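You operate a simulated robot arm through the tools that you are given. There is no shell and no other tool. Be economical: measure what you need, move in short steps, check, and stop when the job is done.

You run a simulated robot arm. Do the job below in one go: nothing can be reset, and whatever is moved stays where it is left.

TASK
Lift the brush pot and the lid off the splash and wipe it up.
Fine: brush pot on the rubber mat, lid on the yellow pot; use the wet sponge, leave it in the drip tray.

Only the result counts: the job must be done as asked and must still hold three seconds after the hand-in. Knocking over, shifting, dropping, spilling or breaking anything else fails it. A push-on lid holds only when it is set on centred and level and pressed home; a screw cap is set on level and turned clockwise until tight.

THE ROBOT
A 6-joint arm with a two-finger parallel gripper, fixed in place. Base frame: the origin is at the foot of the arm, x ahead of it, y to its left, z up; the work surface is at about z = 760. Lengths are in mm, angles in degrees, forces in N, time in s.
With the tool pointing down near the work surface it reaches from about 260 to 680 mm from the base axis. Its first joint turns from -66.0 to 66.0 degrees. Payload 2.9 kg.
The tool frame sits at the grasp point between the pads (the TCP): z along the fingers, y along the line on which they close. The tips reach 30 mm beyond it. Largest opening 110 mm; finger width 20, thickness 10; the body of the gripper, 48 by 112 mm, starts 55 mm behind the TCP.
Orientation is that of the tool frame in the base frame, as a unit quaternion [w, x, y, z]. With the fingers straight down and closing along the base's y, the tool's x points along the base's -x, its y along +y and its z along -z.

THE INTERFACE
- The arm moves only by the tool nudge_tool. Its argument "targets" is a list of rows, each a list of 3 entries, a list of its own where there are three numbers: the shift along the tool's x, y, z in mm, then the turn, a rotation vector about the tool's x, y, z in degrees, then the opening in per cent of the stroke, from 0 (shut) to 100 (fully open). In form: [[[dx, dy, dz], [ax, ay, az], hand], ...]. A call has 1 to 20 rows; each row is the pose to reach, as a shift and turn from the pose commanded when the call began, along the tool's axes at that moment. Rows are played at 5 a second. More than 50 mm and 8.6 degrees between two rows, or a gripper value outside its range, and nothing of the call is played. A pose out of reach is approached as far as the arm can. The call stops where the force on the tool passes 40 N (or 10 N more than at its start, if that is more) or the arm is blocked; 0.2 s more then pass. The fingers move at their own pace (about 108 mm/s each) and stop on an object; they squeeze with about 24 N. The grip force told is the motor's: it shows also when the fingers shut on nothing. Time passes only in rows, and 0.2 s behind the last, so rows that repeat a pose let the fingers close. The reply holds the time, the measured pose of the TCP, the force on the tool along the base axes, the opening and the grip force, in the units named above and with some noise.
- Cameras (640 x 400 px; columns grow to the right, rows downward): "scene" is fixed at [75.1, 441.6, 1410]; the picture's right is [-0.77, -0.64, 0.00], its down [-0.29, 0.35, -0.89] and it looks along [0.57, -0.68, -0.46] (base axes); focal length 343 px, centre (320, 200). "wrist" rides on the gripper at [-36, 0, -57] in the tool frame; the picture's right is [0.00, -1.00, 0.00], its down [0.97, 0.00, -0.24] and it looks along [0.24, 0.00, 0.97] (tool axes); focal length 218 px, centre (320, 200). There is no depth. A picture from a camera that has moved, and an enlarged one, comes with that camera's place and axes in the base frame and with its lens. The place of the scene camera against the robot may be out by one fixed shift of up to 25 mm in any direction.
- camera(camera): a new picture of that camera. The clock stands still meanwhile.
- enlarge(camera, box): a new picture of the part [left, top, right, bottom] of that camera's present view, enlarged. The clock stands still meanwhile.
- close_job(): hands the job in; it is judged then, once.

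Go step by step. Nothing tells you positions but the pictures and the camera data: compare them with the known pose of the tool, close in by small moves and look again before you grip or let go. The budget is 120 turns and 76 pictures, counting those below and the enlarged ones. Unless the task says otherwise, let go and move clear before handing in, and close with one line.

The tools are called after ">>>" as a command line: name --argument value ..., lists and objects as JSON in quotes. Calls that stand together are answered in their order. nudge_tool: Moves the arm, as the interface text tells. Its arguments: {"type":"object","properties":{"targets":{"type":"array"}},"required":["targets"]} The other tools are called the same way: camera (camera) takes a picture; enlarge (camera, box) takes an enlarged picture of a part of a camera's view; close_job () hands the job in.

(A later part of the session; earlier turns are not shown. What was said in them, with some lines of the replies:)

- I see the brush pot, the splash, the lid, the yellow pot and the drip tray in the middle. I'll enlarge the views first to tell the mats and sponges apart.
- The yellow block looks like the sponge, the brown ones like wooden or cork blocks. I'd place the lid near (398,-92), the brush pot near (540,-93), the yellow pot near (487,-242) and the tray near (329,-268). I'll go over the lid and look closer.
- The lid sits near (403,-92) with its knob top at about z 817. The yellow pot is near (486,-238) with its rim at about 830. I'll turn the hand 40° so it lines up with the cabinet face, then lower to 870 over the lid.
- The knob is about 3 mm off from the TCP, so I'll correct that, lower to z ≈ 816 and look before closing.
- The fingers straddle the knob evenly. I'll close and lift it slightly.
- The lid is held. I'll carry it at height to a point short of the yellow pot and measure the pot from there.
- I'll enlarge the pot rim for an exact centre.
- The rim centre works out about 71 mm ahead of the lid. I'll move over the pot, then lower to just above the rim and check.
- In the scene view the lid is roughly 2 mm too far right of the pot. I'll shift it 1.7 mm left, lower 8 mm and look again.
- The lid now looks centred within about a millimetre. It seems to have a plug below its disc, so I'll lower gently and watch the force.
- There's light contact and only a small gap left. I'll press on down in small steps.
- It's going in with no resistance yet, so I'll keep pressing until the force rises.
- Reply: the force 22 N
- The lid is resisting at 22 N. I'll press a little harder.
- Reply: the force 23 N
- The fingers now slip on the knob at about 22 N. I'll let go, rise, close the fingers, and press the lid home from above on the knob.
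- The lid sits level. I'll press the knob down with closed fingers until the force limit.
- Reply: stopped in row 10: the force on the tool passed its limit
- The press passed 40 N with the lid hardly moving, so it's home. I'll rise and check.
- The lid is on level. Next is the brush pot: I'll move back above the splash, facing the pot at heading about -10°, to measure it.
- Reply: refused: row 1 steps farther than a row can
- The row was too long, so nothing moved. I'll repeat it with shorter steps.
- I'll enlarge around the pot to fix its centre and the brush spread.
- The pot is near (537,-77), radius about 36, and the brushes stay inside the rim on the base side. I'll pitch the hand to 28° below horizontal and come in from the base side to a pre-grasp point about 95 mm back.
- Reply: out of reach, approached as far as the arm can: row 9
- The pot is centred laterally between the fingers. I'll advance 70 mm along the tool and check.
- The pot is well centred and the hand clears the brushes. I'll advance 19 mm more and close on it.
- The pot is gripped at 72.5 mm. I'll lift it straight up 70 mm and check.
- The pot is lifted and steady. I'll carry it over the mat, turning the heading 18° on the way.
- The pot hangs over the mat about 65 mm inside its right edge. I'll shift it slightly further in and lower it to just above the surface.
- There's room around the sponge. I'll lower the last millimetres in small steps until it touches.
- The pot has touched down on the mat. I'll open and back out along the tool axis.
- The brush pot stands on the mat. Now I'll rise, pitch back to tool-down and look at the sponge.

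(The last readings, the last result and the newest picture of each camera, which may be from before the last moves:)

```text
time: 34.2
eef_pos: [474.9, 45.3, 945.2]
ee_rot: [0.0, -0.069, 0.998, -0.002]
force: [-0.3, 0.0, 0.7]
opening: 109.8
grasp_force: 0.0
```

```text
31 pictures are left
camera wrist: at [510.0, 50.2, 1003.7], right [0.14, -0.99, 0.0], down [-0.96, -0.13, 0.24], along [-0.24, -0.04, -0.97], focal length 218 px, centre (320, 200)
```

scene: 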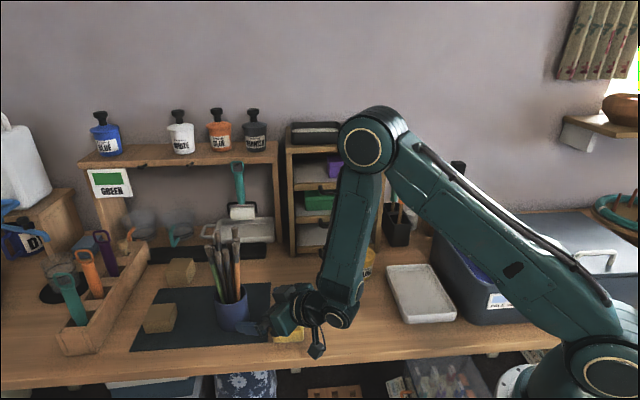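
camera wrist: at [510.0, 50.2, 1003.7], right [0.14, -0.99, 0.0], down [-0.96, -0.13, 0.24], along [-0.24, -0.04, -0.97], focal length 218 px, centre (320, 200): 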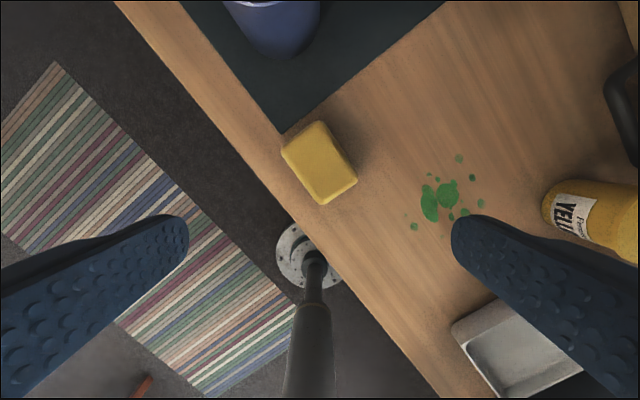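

The sponge is near (494,48), its long side along the table edge. I'll yaw to grip across its short side and lower to 850.

>>> nudge_tool --targets '[[[-6, 0, 20], [0, 0, -8], 100], [[-12, 0, 45], [0, 0, -16], 100], [[-19, 0, 70], [0, 0, -24], 85], [[-19, 0, 95], [0, 0, -32], 75], [[-19, 0, 95], [0, 0, -32], 75]]'

>>> camera --camera "wrist"

>>> enlarge --camera "scene" --box '[200, 240, 360, 360]'

```text
time: 35.4
eef_pos: [494.8, 48.8, 849.6]
ee_rot: [0.001, -0.343, 0.939, -0.002]
force: [-0.7, -0.7, 0.5]
opening: 82.5
grasp_force: 0.1
```

```text
30 pictures are left
camera wrist: at [521.4, 70.9, 908.4], right [0.64, -0.76, 0.0], down [-0.74, -0.62, 0.24], along [-0.18, -0.16, -0.97], focal length 218 px, centre (320, 200)
```

wrist: 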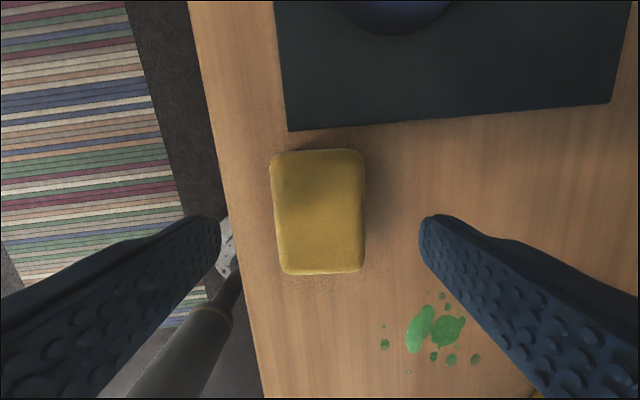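

```text
3.33 times, centred on (280, 300) of scene
camera zoom: at [75.1, 441.6, 1410.0], right [-0.77, -0.64, 0.0], down [-0.29, 0.35, -0.89], along [0.57, -0.68, -0.46], focal length 1143 px, centre (453, -133)
```

zoom: 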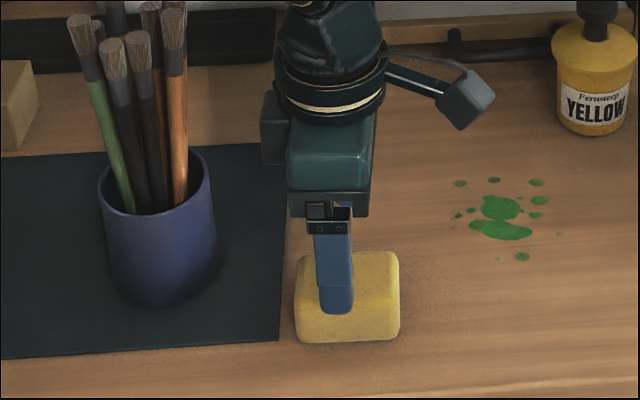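

The sponge is centred between the fingers. I'll lower to z 800 (tips about 10 mm above the table) and grip.

>>> nudge_tool --targets '[[[-2, 0, 20], [0, 0, 0], 75], [[-3, 0, 40], [0, 0, 0], 75], [[-3, 0, 49.5], [0, 0, 0], 75], [[-3, 0, 49.5], [0, 0, 0], 0], [[-3, 0, 49.5], [0, 0, 0], 0], [[-3, 0, 49.5], [0, 0, 0], 0], [[-3, 0, 49.5], [0, 0, 0], 0]]'

>>> enlarge --camera "scene" --box '[200, 240, 360, 360]'

```text
time: 37.0
eef_pos: [496.5, 50.5, 800.2]
ee_rot: [0.0, -0.343, 0.939, -0.001]
force: [-0.2, 0.0, 0.5]
opening: 49.8
grasp_force: 24.0
```

```text
3.33 times, centred on (280, 300) of scene
camera zoom: at [75.1, 441.6, 1410.0], right [-0.77, -0.64, 0.0], down [-0.29, 0.35, -0.89], along [0.57, -0.68, -0.46], focal length 1143 px, centre (453, -133)
```

zoom: 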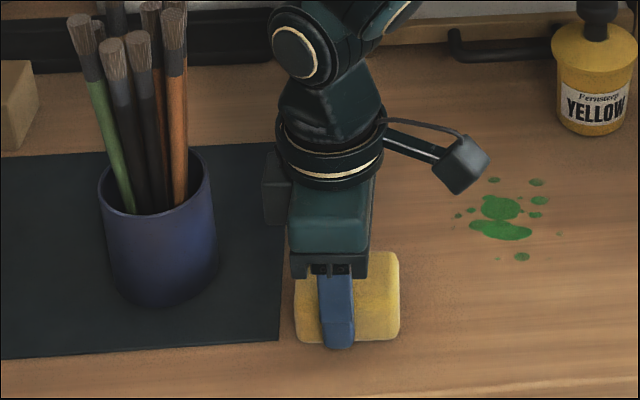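

I have the sponge. I'll lift it 30 mm, carry it to the far-left side of the splash and check.

>>> nudge_tool --targets '[[[0, 0, -30], [0, 0, 0], 0], [[25, -35, -30], [0, 0, 0], 0], [[50, -70, -30], [0, 0, 0], 0], [[75, -105, -30], [0, 0, 0], 0], [[100, -141, -30], [0, 0, 0], 0], [[100, -141, -30], [0, 0, 0], 0]]'

>>> camera --camera "wrist"

>>> enlarge --camera "scene" --box '[240, 220, 400, 340]'

```text
time: 38.4
eef_pos: [510.7, -123.5, 831.2]
ee_rot: [-0.001, -0.342, 0.94, -0.002]
force: [0.0, -0.8, 0.2]
opening: 49.7
grasp_force: 23.9
```

```text
27 pictures are left
camera wrist: at [537.3, -100.4, 889.0], right [0.64, -0.77, 0.0], down [-0.74, -0.62, 0.24], along [-0.18, -0.16, -0.97], focal length 218 px, centre (320, 200)
```

wrist: 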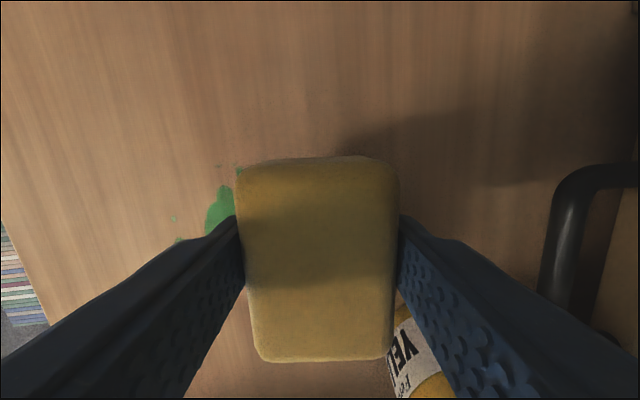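

```text
3.33 times, centred on (320, 280) of scene
camera zoom: at [75.2, 441.6, 1410.0], right [-0.77, -0.64, 0.0], down [-0.29, 0.35, -0.89], along [0.57, -0.68, -0.46], focal length 1143 px, centre (320, -67)
```

zoom: 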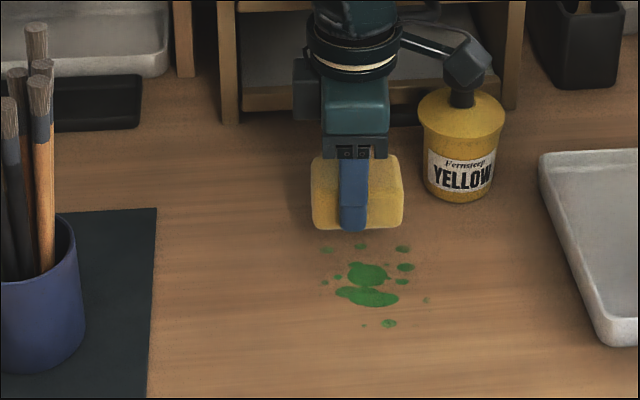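

I'll lower the sponge onto the table with light pressure.

>>> nudge_tool --targets '[[[0, 0, 20], [0, 0, 0], 0], [[0, 0, 29], [0, 0, 0], 0], [[0, 0, 31], [0, 0, 0], 0], [[0, 0, 33], [0, 0, 0], 0], [[0, 0, 33], [0, 0, 0], 0]]'

```text
time: 39.6
eef_pos: [511.9, -122.5, 799.0]
ee_rot: [0.002, -0.343, 0.939, -0.002]
force: [-4.6, 1.0, 25.8]
opening: 49.3
grasp_force: 23.8
```

The sponge is stiffer than I expected, so I'll ease off 1.5 mm and make the first stroke toward the table edge.

>>> nudge_tool --targets '[[[0, 0, -1.5], [0, 0, 0], 0], [[0, 15, -1.5], [0, 0, 0], 0], [[0, 30, -1.5], [0, 0, 0], 0], [[0, 45, -1.5], [0, 0, 0], 0], [[0, 60, -1.5], [0, 0, 0], 0], [[0, 75, -1.5], [0, 0, 0], 0], [[0, 90, -1.5], [0, 0, 0], 0], [[0, 97, -1.5], [0, 0, 0], 0]]'

>>> enlarge --camera "scene" --box '[240, 220, 400, 340]'

```text
time: 41.4
eef_pos: [447.7, -48.9, 800.6]
ee_rot: [0.0, -0.342, 0.94, -0.001]
force: [2.2, -2.9, 6.2]
opening: 49.2
grasp_force: 23.8
```

```text
3.33 times, centred on (320, 280) of scene
camera zoom: at [75.1, 441.6, 1410.0], right [-0.77, -0.64, 0.0], down [-0.29, 0.35, -0.89], along [0.57, -0.68, -0.46], focal length 1143 px, centre (320, -67)
```

zoom: 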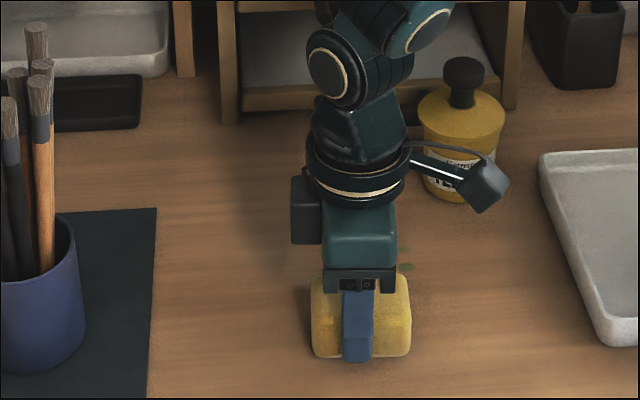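

The first stroke wiped its strip clean. Next I'll shift 38 mm right and stroke back.

>>> nudge_tool --targets '[[[13, 0, 0], [0, 0, 0], 0], [[26, 0, 0], [0, 0, 0], 0], [[40, 0, 0], [0, 0, 0], 0], [[40, -15, 0], [0, 0, 0], 0], [[40, -30, 0], [0, 0, 0], 0], [[40, -45, 0], [0, 0, 0], 0], [[40, -60, 0], [0, 0, 0], 0], [[40, -75, 0], [0, 0, 0], 0], [[40, -90, 0], [0, 0, 0], 0]]'

>>> enlarge --camera "scene" --box '[240, 220, 400, 340]'

>>> camera --camera "wrist"

```text
time: 43.4
eef_pos: [475.8, -144.3, 800.2]
ee_rot: [0.0, -0.342, 0.94, -0.002]
force: [-2.7, 1.7, 4.9]
opening: 49.0
grasp_force: 23.5
```

```text
3.33 times, centred on (320, 280) of scene
camera zoom: at [75.0, 441.7, 1410.0], right [-0.77, -0.64, 0.0], down [-0.29, 0.35, -0.89], along [0.57, -0.68, -0.46], focal length 1143 px, centre (320, -67)
```

zoom: 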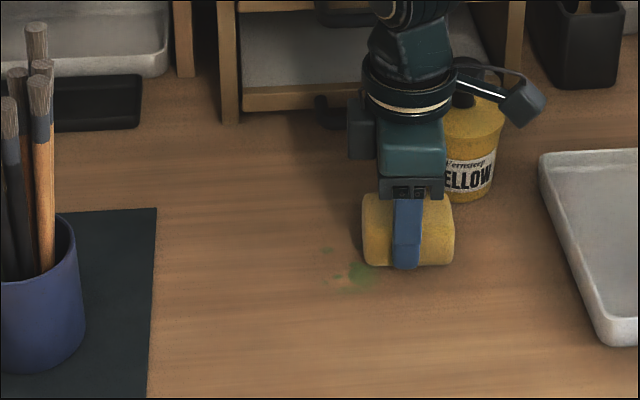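

```text
23 pictures are left
camera wrist: at [501.5, -120.7, 858.1], right [0.64, -0.77, 0.0], down [-0.74, -0.62, 0.24], along [-0.18, -0.16, -0.97], focal length 218 px, centre (320, 200)
```

wrist: 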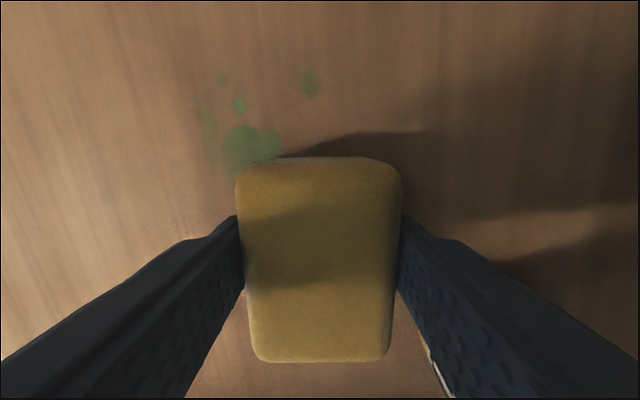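

Faint remnants stay on the left strip, so I'll make more overlapping strokes with slightly more pressure.

>>> nudge_tool --targets '[[[-15, 0, 0.4], [0, 0, 0], 0], [[-30, 0, 0.4], [0, 0, 0], 0], [[-46, 0, 0.4], [0, 0, 0], 0], [[-46, 16, 0.4], [0, 0, 0], 0], [[-46, 32, 0.4], [0, 0, 0], 0], [[-46, 48, 0.4], [0, 0, 0], 0], [[-46, 64, 0.4], [0, 0, 0], 0], [[-46, 80, 0.4], [0, 0, 0], 0], [[-46, 95, 0.4], [0, 0, 0], 0], [[-28, 95, 0.4], [0, 0, 0], 0], [[-28, 76, 0.4], [0, 0, 0], 0], [[-28, 57, 0.4], [0, 0, 0], 0], [[-28, 38, 0.4], [0, 0, 0], 0], [[-28, 19, 0.4], [0, 0, 0], 0], [[-28, 0, 0.4], [0, 0, 0], 0]]'

>>> nudge_tool --targets '[[[15, 0, 0], [0, 0, 0], 0], [[15, 19, 0], [0, 0, 0], 0], [[15, 38, 0], [0, 0, 0], 0], [[15, 57, 0], [0, 0, 0], 0], [[15, 76, 0], [0, 0, 0], 0], [[15, 95, 0], [0, 0, 0], 0], [[32, 95, 0], [0, 0, 0], 0], [[32, 76, 0], [0, 0, 0], 0], [[32, 57, 0], [0, 0, 0], 0], [[32, 38, 0], [0, 0, 0], 0], [[32, 19, 0], [0, 0, 0], 0], [[32, 2, 0], [0, 0, 0], 0]]'

>>> enlarge --camera "scene" --box '[240, 220, 400, 340]'

>>> camera --camera "wrist"

```text
time: 46.6
eef_pos: [497.2, -125.2, 798.5]
ee_rot: [-0.001, -0.342, 0.94, -0.001]
force: [-2.5, 2.4, 6.2]
opening: 49.3
grasp_force: 24.0
```

```text
time: 49.2
eef_pos: [471.3, -145.4, 799.7]
ee_rot: [0.0, -0.342, 0.94, -0.003]
force: [-4.4, 4.3, 10.5]
opening: 49.1
grasp_force: 23.6
```

```text
3.33 times, centred on (320, 280) of scene
camera zoom: at [74.9, 441.8, 1410.0], right [-0.77, -0.64, 0.0], down [-0.29, 0.35, -0.89], along [0.57, -0.68, -0.46], focal length 1143 px, centre (320, -67)
```

zoom: 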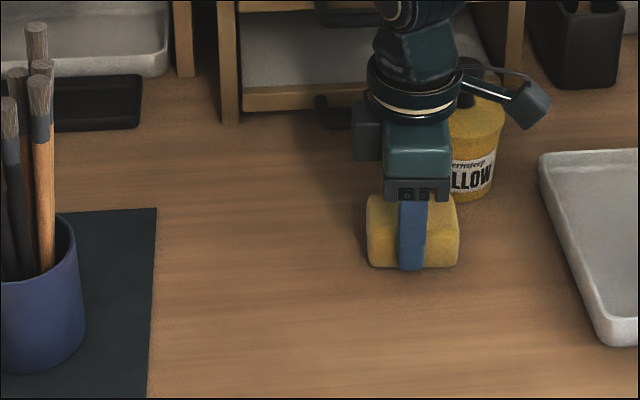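

```text
21 pictures are left
camera wrist: at [497.8, -121.9, 857.8], right [0.64, -0.77, 0.0], down [-0.74, -0.62, 0.24], along [-0.18, -0.16, -0.97], focal length 218 px, centre (320, 200)
```

wrist: 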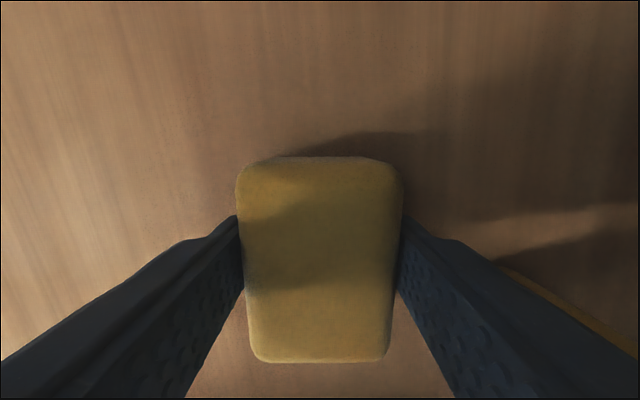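

The splash is gone. I'll do one last stroke over the right strip, then lift and turn toward the tray.

>>> nudge_tool --targets '[[[3, 19, 0], [0, 0, 0], 0], [[3, 38, 0], [0, 0, 0], 0], [[3, 57, 0], [0, 0, 0], 0], [[3, 76, 0], [0, 0, 0], 0], [[3, 92, 0], [0, 0, 0], 0], [[3, 92, -20], [0, 0, 0], 0], [[3, 92, -50], [0, 0, 0], 0], [[10, 80, -85], [0, 0, 4], 0], [[35, 57, -100], [0, 0, 10], 0], [[60, 34, -100], [0, 0, 16], 0], [[84, 11, -100], [0, 0, 20], 0], [[84, 11, -100], [0, 0, 20], 0]]'

>>> camera --camera "wrist"

>>> camera --camera "scene"

```text
time: 51.8
eef_pos: [400.2, -189.9, 900.0]
ee_rot: [0.0, -0.173, 0.985, -0.001]
force: [-0.1, 0.3, 0.2]
opening: 48.9
grasp_force: 24.0
```

```text
20 pictures are left
camera wrist: at [432.7, -177.2, 958.1], right [0.34, -0.94, 0.0], down [-0.91, -0.33, 0.24], along [-0.23, -0.08, -0.97], focal length 218 px, centre (320, 200)
```

wrist: 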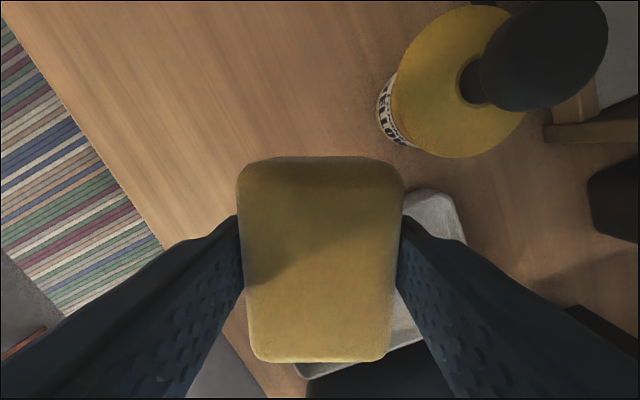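

```text
19 pictures are left
```

scene: 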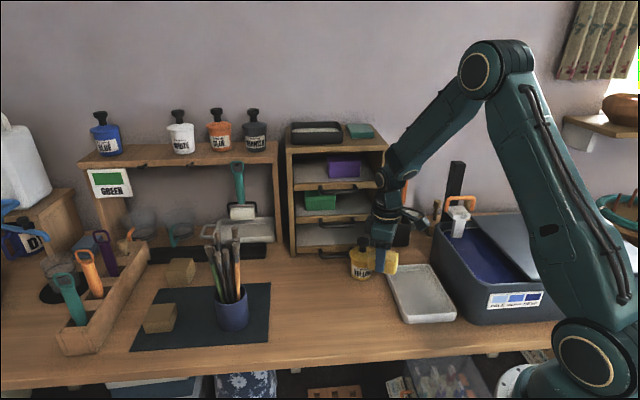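

The table is clean, and the tray centre is near (320,-257). I'll move above it with heading -5° to keep clear of the big box.

>>> nudge_tool --targets '[[[23, -8, 0], [0, 0, 6], 0], [[47, -17, 0], [0, 0, 13], 0], [[70, -26, 0], [0, 0, 20], 0], [[93, -34, 0], [0, 0, 25], 0], [[93, -34, 20], [0, 0, 25], 0], [[93, -34, 35], [0, 0, 25], 0], [[93, -34, 35], [0, 0, 25], 0]]'

>>> camera --camera "wrist"

>>> enlarge --camera "scene" --box '[340, 180, 560, 350]'

```text
time: 53.4
eef_pos: [325.3, -252.8, 864.0]
ee_rot: [0.001, 0.044, 0.999, -0.001]
force: [0.4, -0.1, 0.6]
opening: 49.1
grasp_force: 23.9
```

```text
18 pictures are left
camera wrist: at [359.2, -256.4, 922.7], right [-0.09, -1.0, 0.0], down [-0.97, 0.09, 0.24], along [-0.24, 0.02, -0.97], focal length 218 px, centre (320, 200)
```

wrist: 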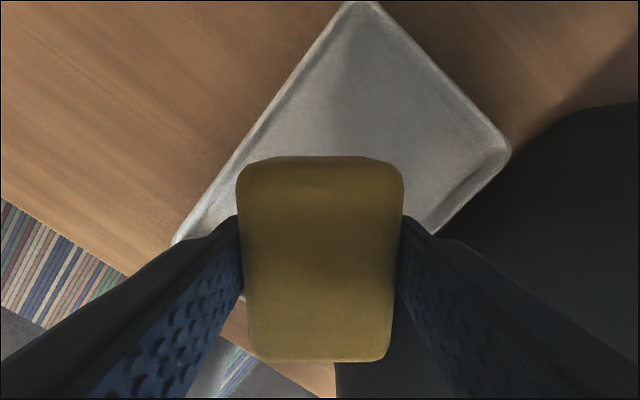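

```text
2.35 times, centred on (450, 265) of scene
camera zoom: at [75.1, 441.6, 1410.0], right [-0.77, -0.64, 0.0], down [-0.29, 0.35, -0.89], along [0.57, -0.68, -0.46], focal length 807 px, centre (14, 47)
```

zoom: 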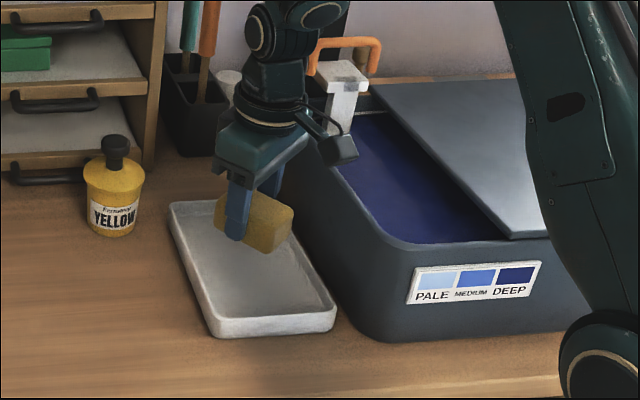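

The sponge is over the tray. I'll correct by about 6 mm toward its centre and lower to near the floor.

>>> nudge_tool --targets '[[[3.6, -4.3, 0], [0, 0, 0], 0], [[3.6, -4.3, 20], [0, 0, 0], 0], [[3.6, -4.3, 38], [0, 0, 0], 0], [[3.6, -4.3, 50], [0, 0, 0], 0], [[3.6, -4.3, 50], [0, 0, 0], 0]]'

>>> enlarge --camera "scene" --box '[370, 220, 500, 340]'

```text
time: 54.6
eef_pos: [321.1, -258.4, 814.1]
ee_rot: [0.001, 0.043, 0.999, -0.002]
force: [0.5, -0.5, -0.7]
opening: 49.0
grasp_force: 24.2
```

```text
3.33 times, centred on (435, 280) of scene
camera zoom: at [75.1, 441.6, 1410.0], right [-0.77, -0.64, 0.0], down [-0.29, 0.35, -0.89], along [0.57, -0.68, -0.46], focal length 1143 px, centre (-63, -67)
```

zoom: 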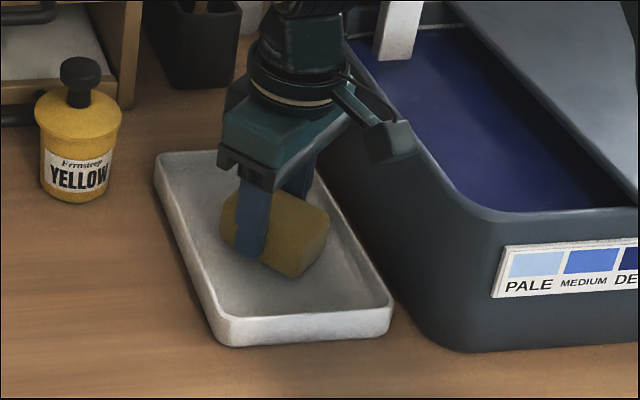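

The sponge is well inside the tray. I'll lower it to contact in small steps.

>>> nudge_tool --targets '[[[0, 0, 3], [0, 0, 0], 0], [[0, 0, 5], [0, 0, 0], 0], [[0, 0, 6], [0, 0, 0], 0], [[0, 0, 7], [0, 0, 0], 0], [[0, 0, 8], [0, 0, 0], 0]]'

```text
time: 55.8
eef_pos: [319.9, -258.2, 807.7]
ee_rot: [0.003, 0.043, 0.999, -0.003]
force: [-0.7, 4.8, 36.2]
opening: 49.1
grasp_force: 24.8
```

It's on the tray floor. I'll ease up a little, open slowly and rise straight up.

>>> nudge_tool --targets '[[[0, 0, -1.5], [0, 0, 0], 0], [[0, 0, -2], [0, 0, 0], 55], [[0, 0, -2], [0, 0, 0], 65], [[0, 0, -2], [0, 0, 0], 65], [[0, 0, -20], [0, 0, 0], 65], [[0, 0, -50], [0, 0, 0], 65], [[0, 0, -90], [0, 0, 0], 65], [[0, 0, -130], [0, 0, 0], 65], [[0, 0, -170], [0, 0, 0], 65], [[0, 0, -170], [0, 0, 0], 65]]'

>>> camera --camera "scene"

>>> camera --camera "wrist"

```text
time: 58.0
eef_pos: [319.7, -257.3, 975.7]
ee_rot: [0.0, 0.044, 0.999, -0.001]
force: [-0.2, -0.7, -0.1]
opening: 71.5
grasp_force: 0.0
```

```text
15 pictures are left
```

scene: 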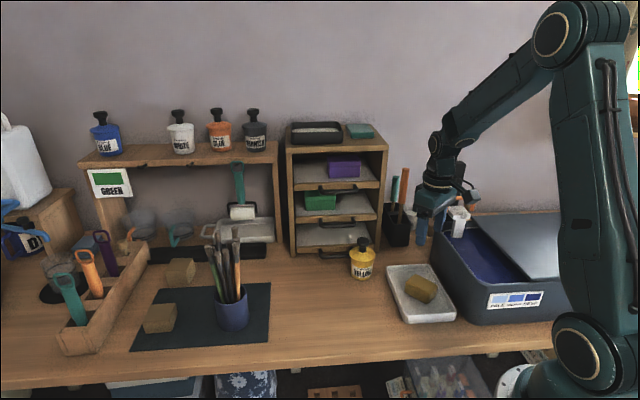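

```text
14 pictures are left
camera wrist: at [354.0, -260.2, 1035.3], right [-0.09, -1.0, 0.0], down [-0.97, 0.09, 0.24], along [-0.24, 0.02, -0.97], focal length 218 px, centre (320, 200)
```

wrist: 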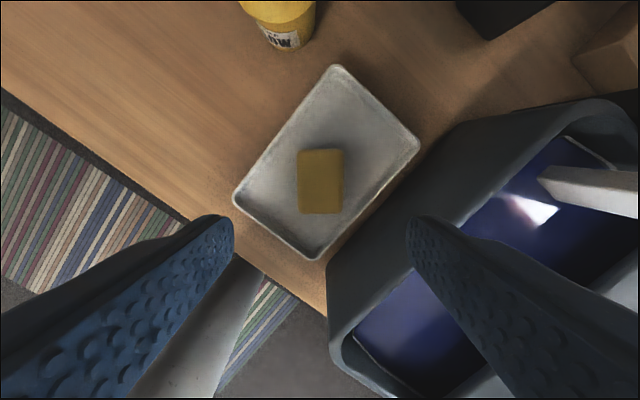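

The sponge lies in the tray. I'll do a last close check of the lid and the wiped area.

>>> enlarge --camera "scene" --box '[290, 225, 400, 345]'

>>> enlarge --camera "scene" --box '[340, 230, 390, 285]'

>>> enlarge --camera "scene" --box '[130, 220, 290, 360]'

```text
3.33 times, centred on (345, 285) of scene
camera zoom: at [75.1, 441.6, 1410.0], right [-0.77, -0.64, 0.0], down [-0.29, 0.35, -0.89], along [0.57, -0.68, -0.46], focal length 1143 px, centre (237, -83)
```

zoom: 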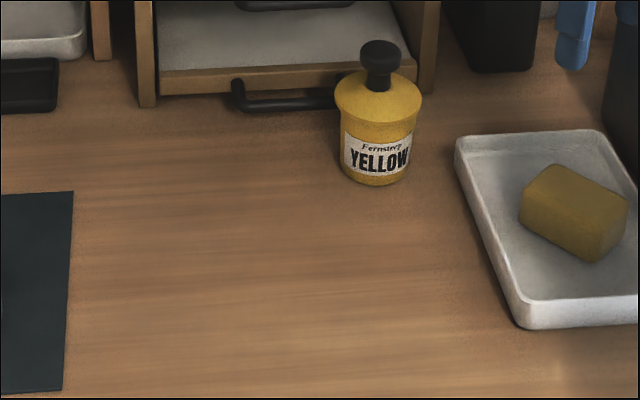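

```text
7.27 times, centred on (365, 258) of scene
camera zoom: at [75.1, 441.6, 1410.0], right [-0.77, -0.64, 0.0], down [-0.29, 0.35, -0.89], along [0.57, -0.68, -0.46], focal length 2494 px, centre (-7, -218)
```

zoom: 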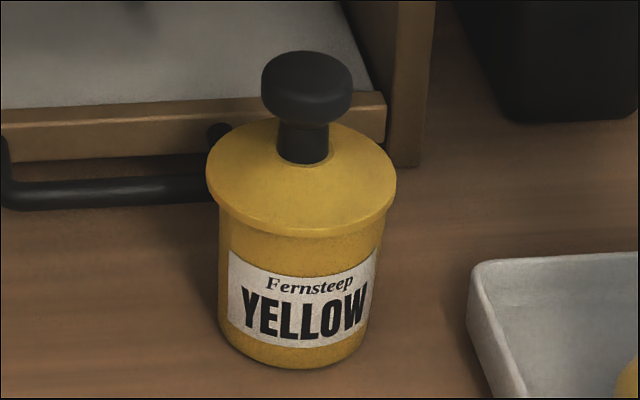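

```text
2.86 times, centred on (210, 290) of scene
camera zoom: at [75.1, 441.6, 1410.0], right [-0.77, -0.64, 0.0], down [-0.29, 0.35, -0.89], along [0.57, -0.68, -0.46], focal length 980 px, centre (634, -57)
```

zoom: 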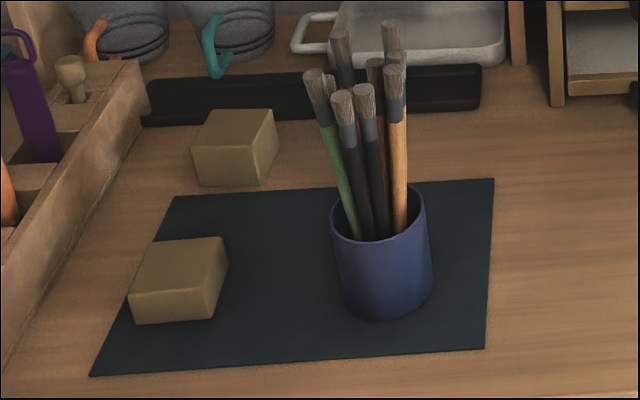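

The table is clean, the lid is seated level and centred, the brush pot stands on the mat and the sponge is in the tray, so I'm handing in.

>>> close_job

```text
The job is handed in.
```

The splash is wiped up, the brush pot is on the rubber mat, the lid is pressed onto the yellow pot and the sponge is in the drip tray; the job is handed in.
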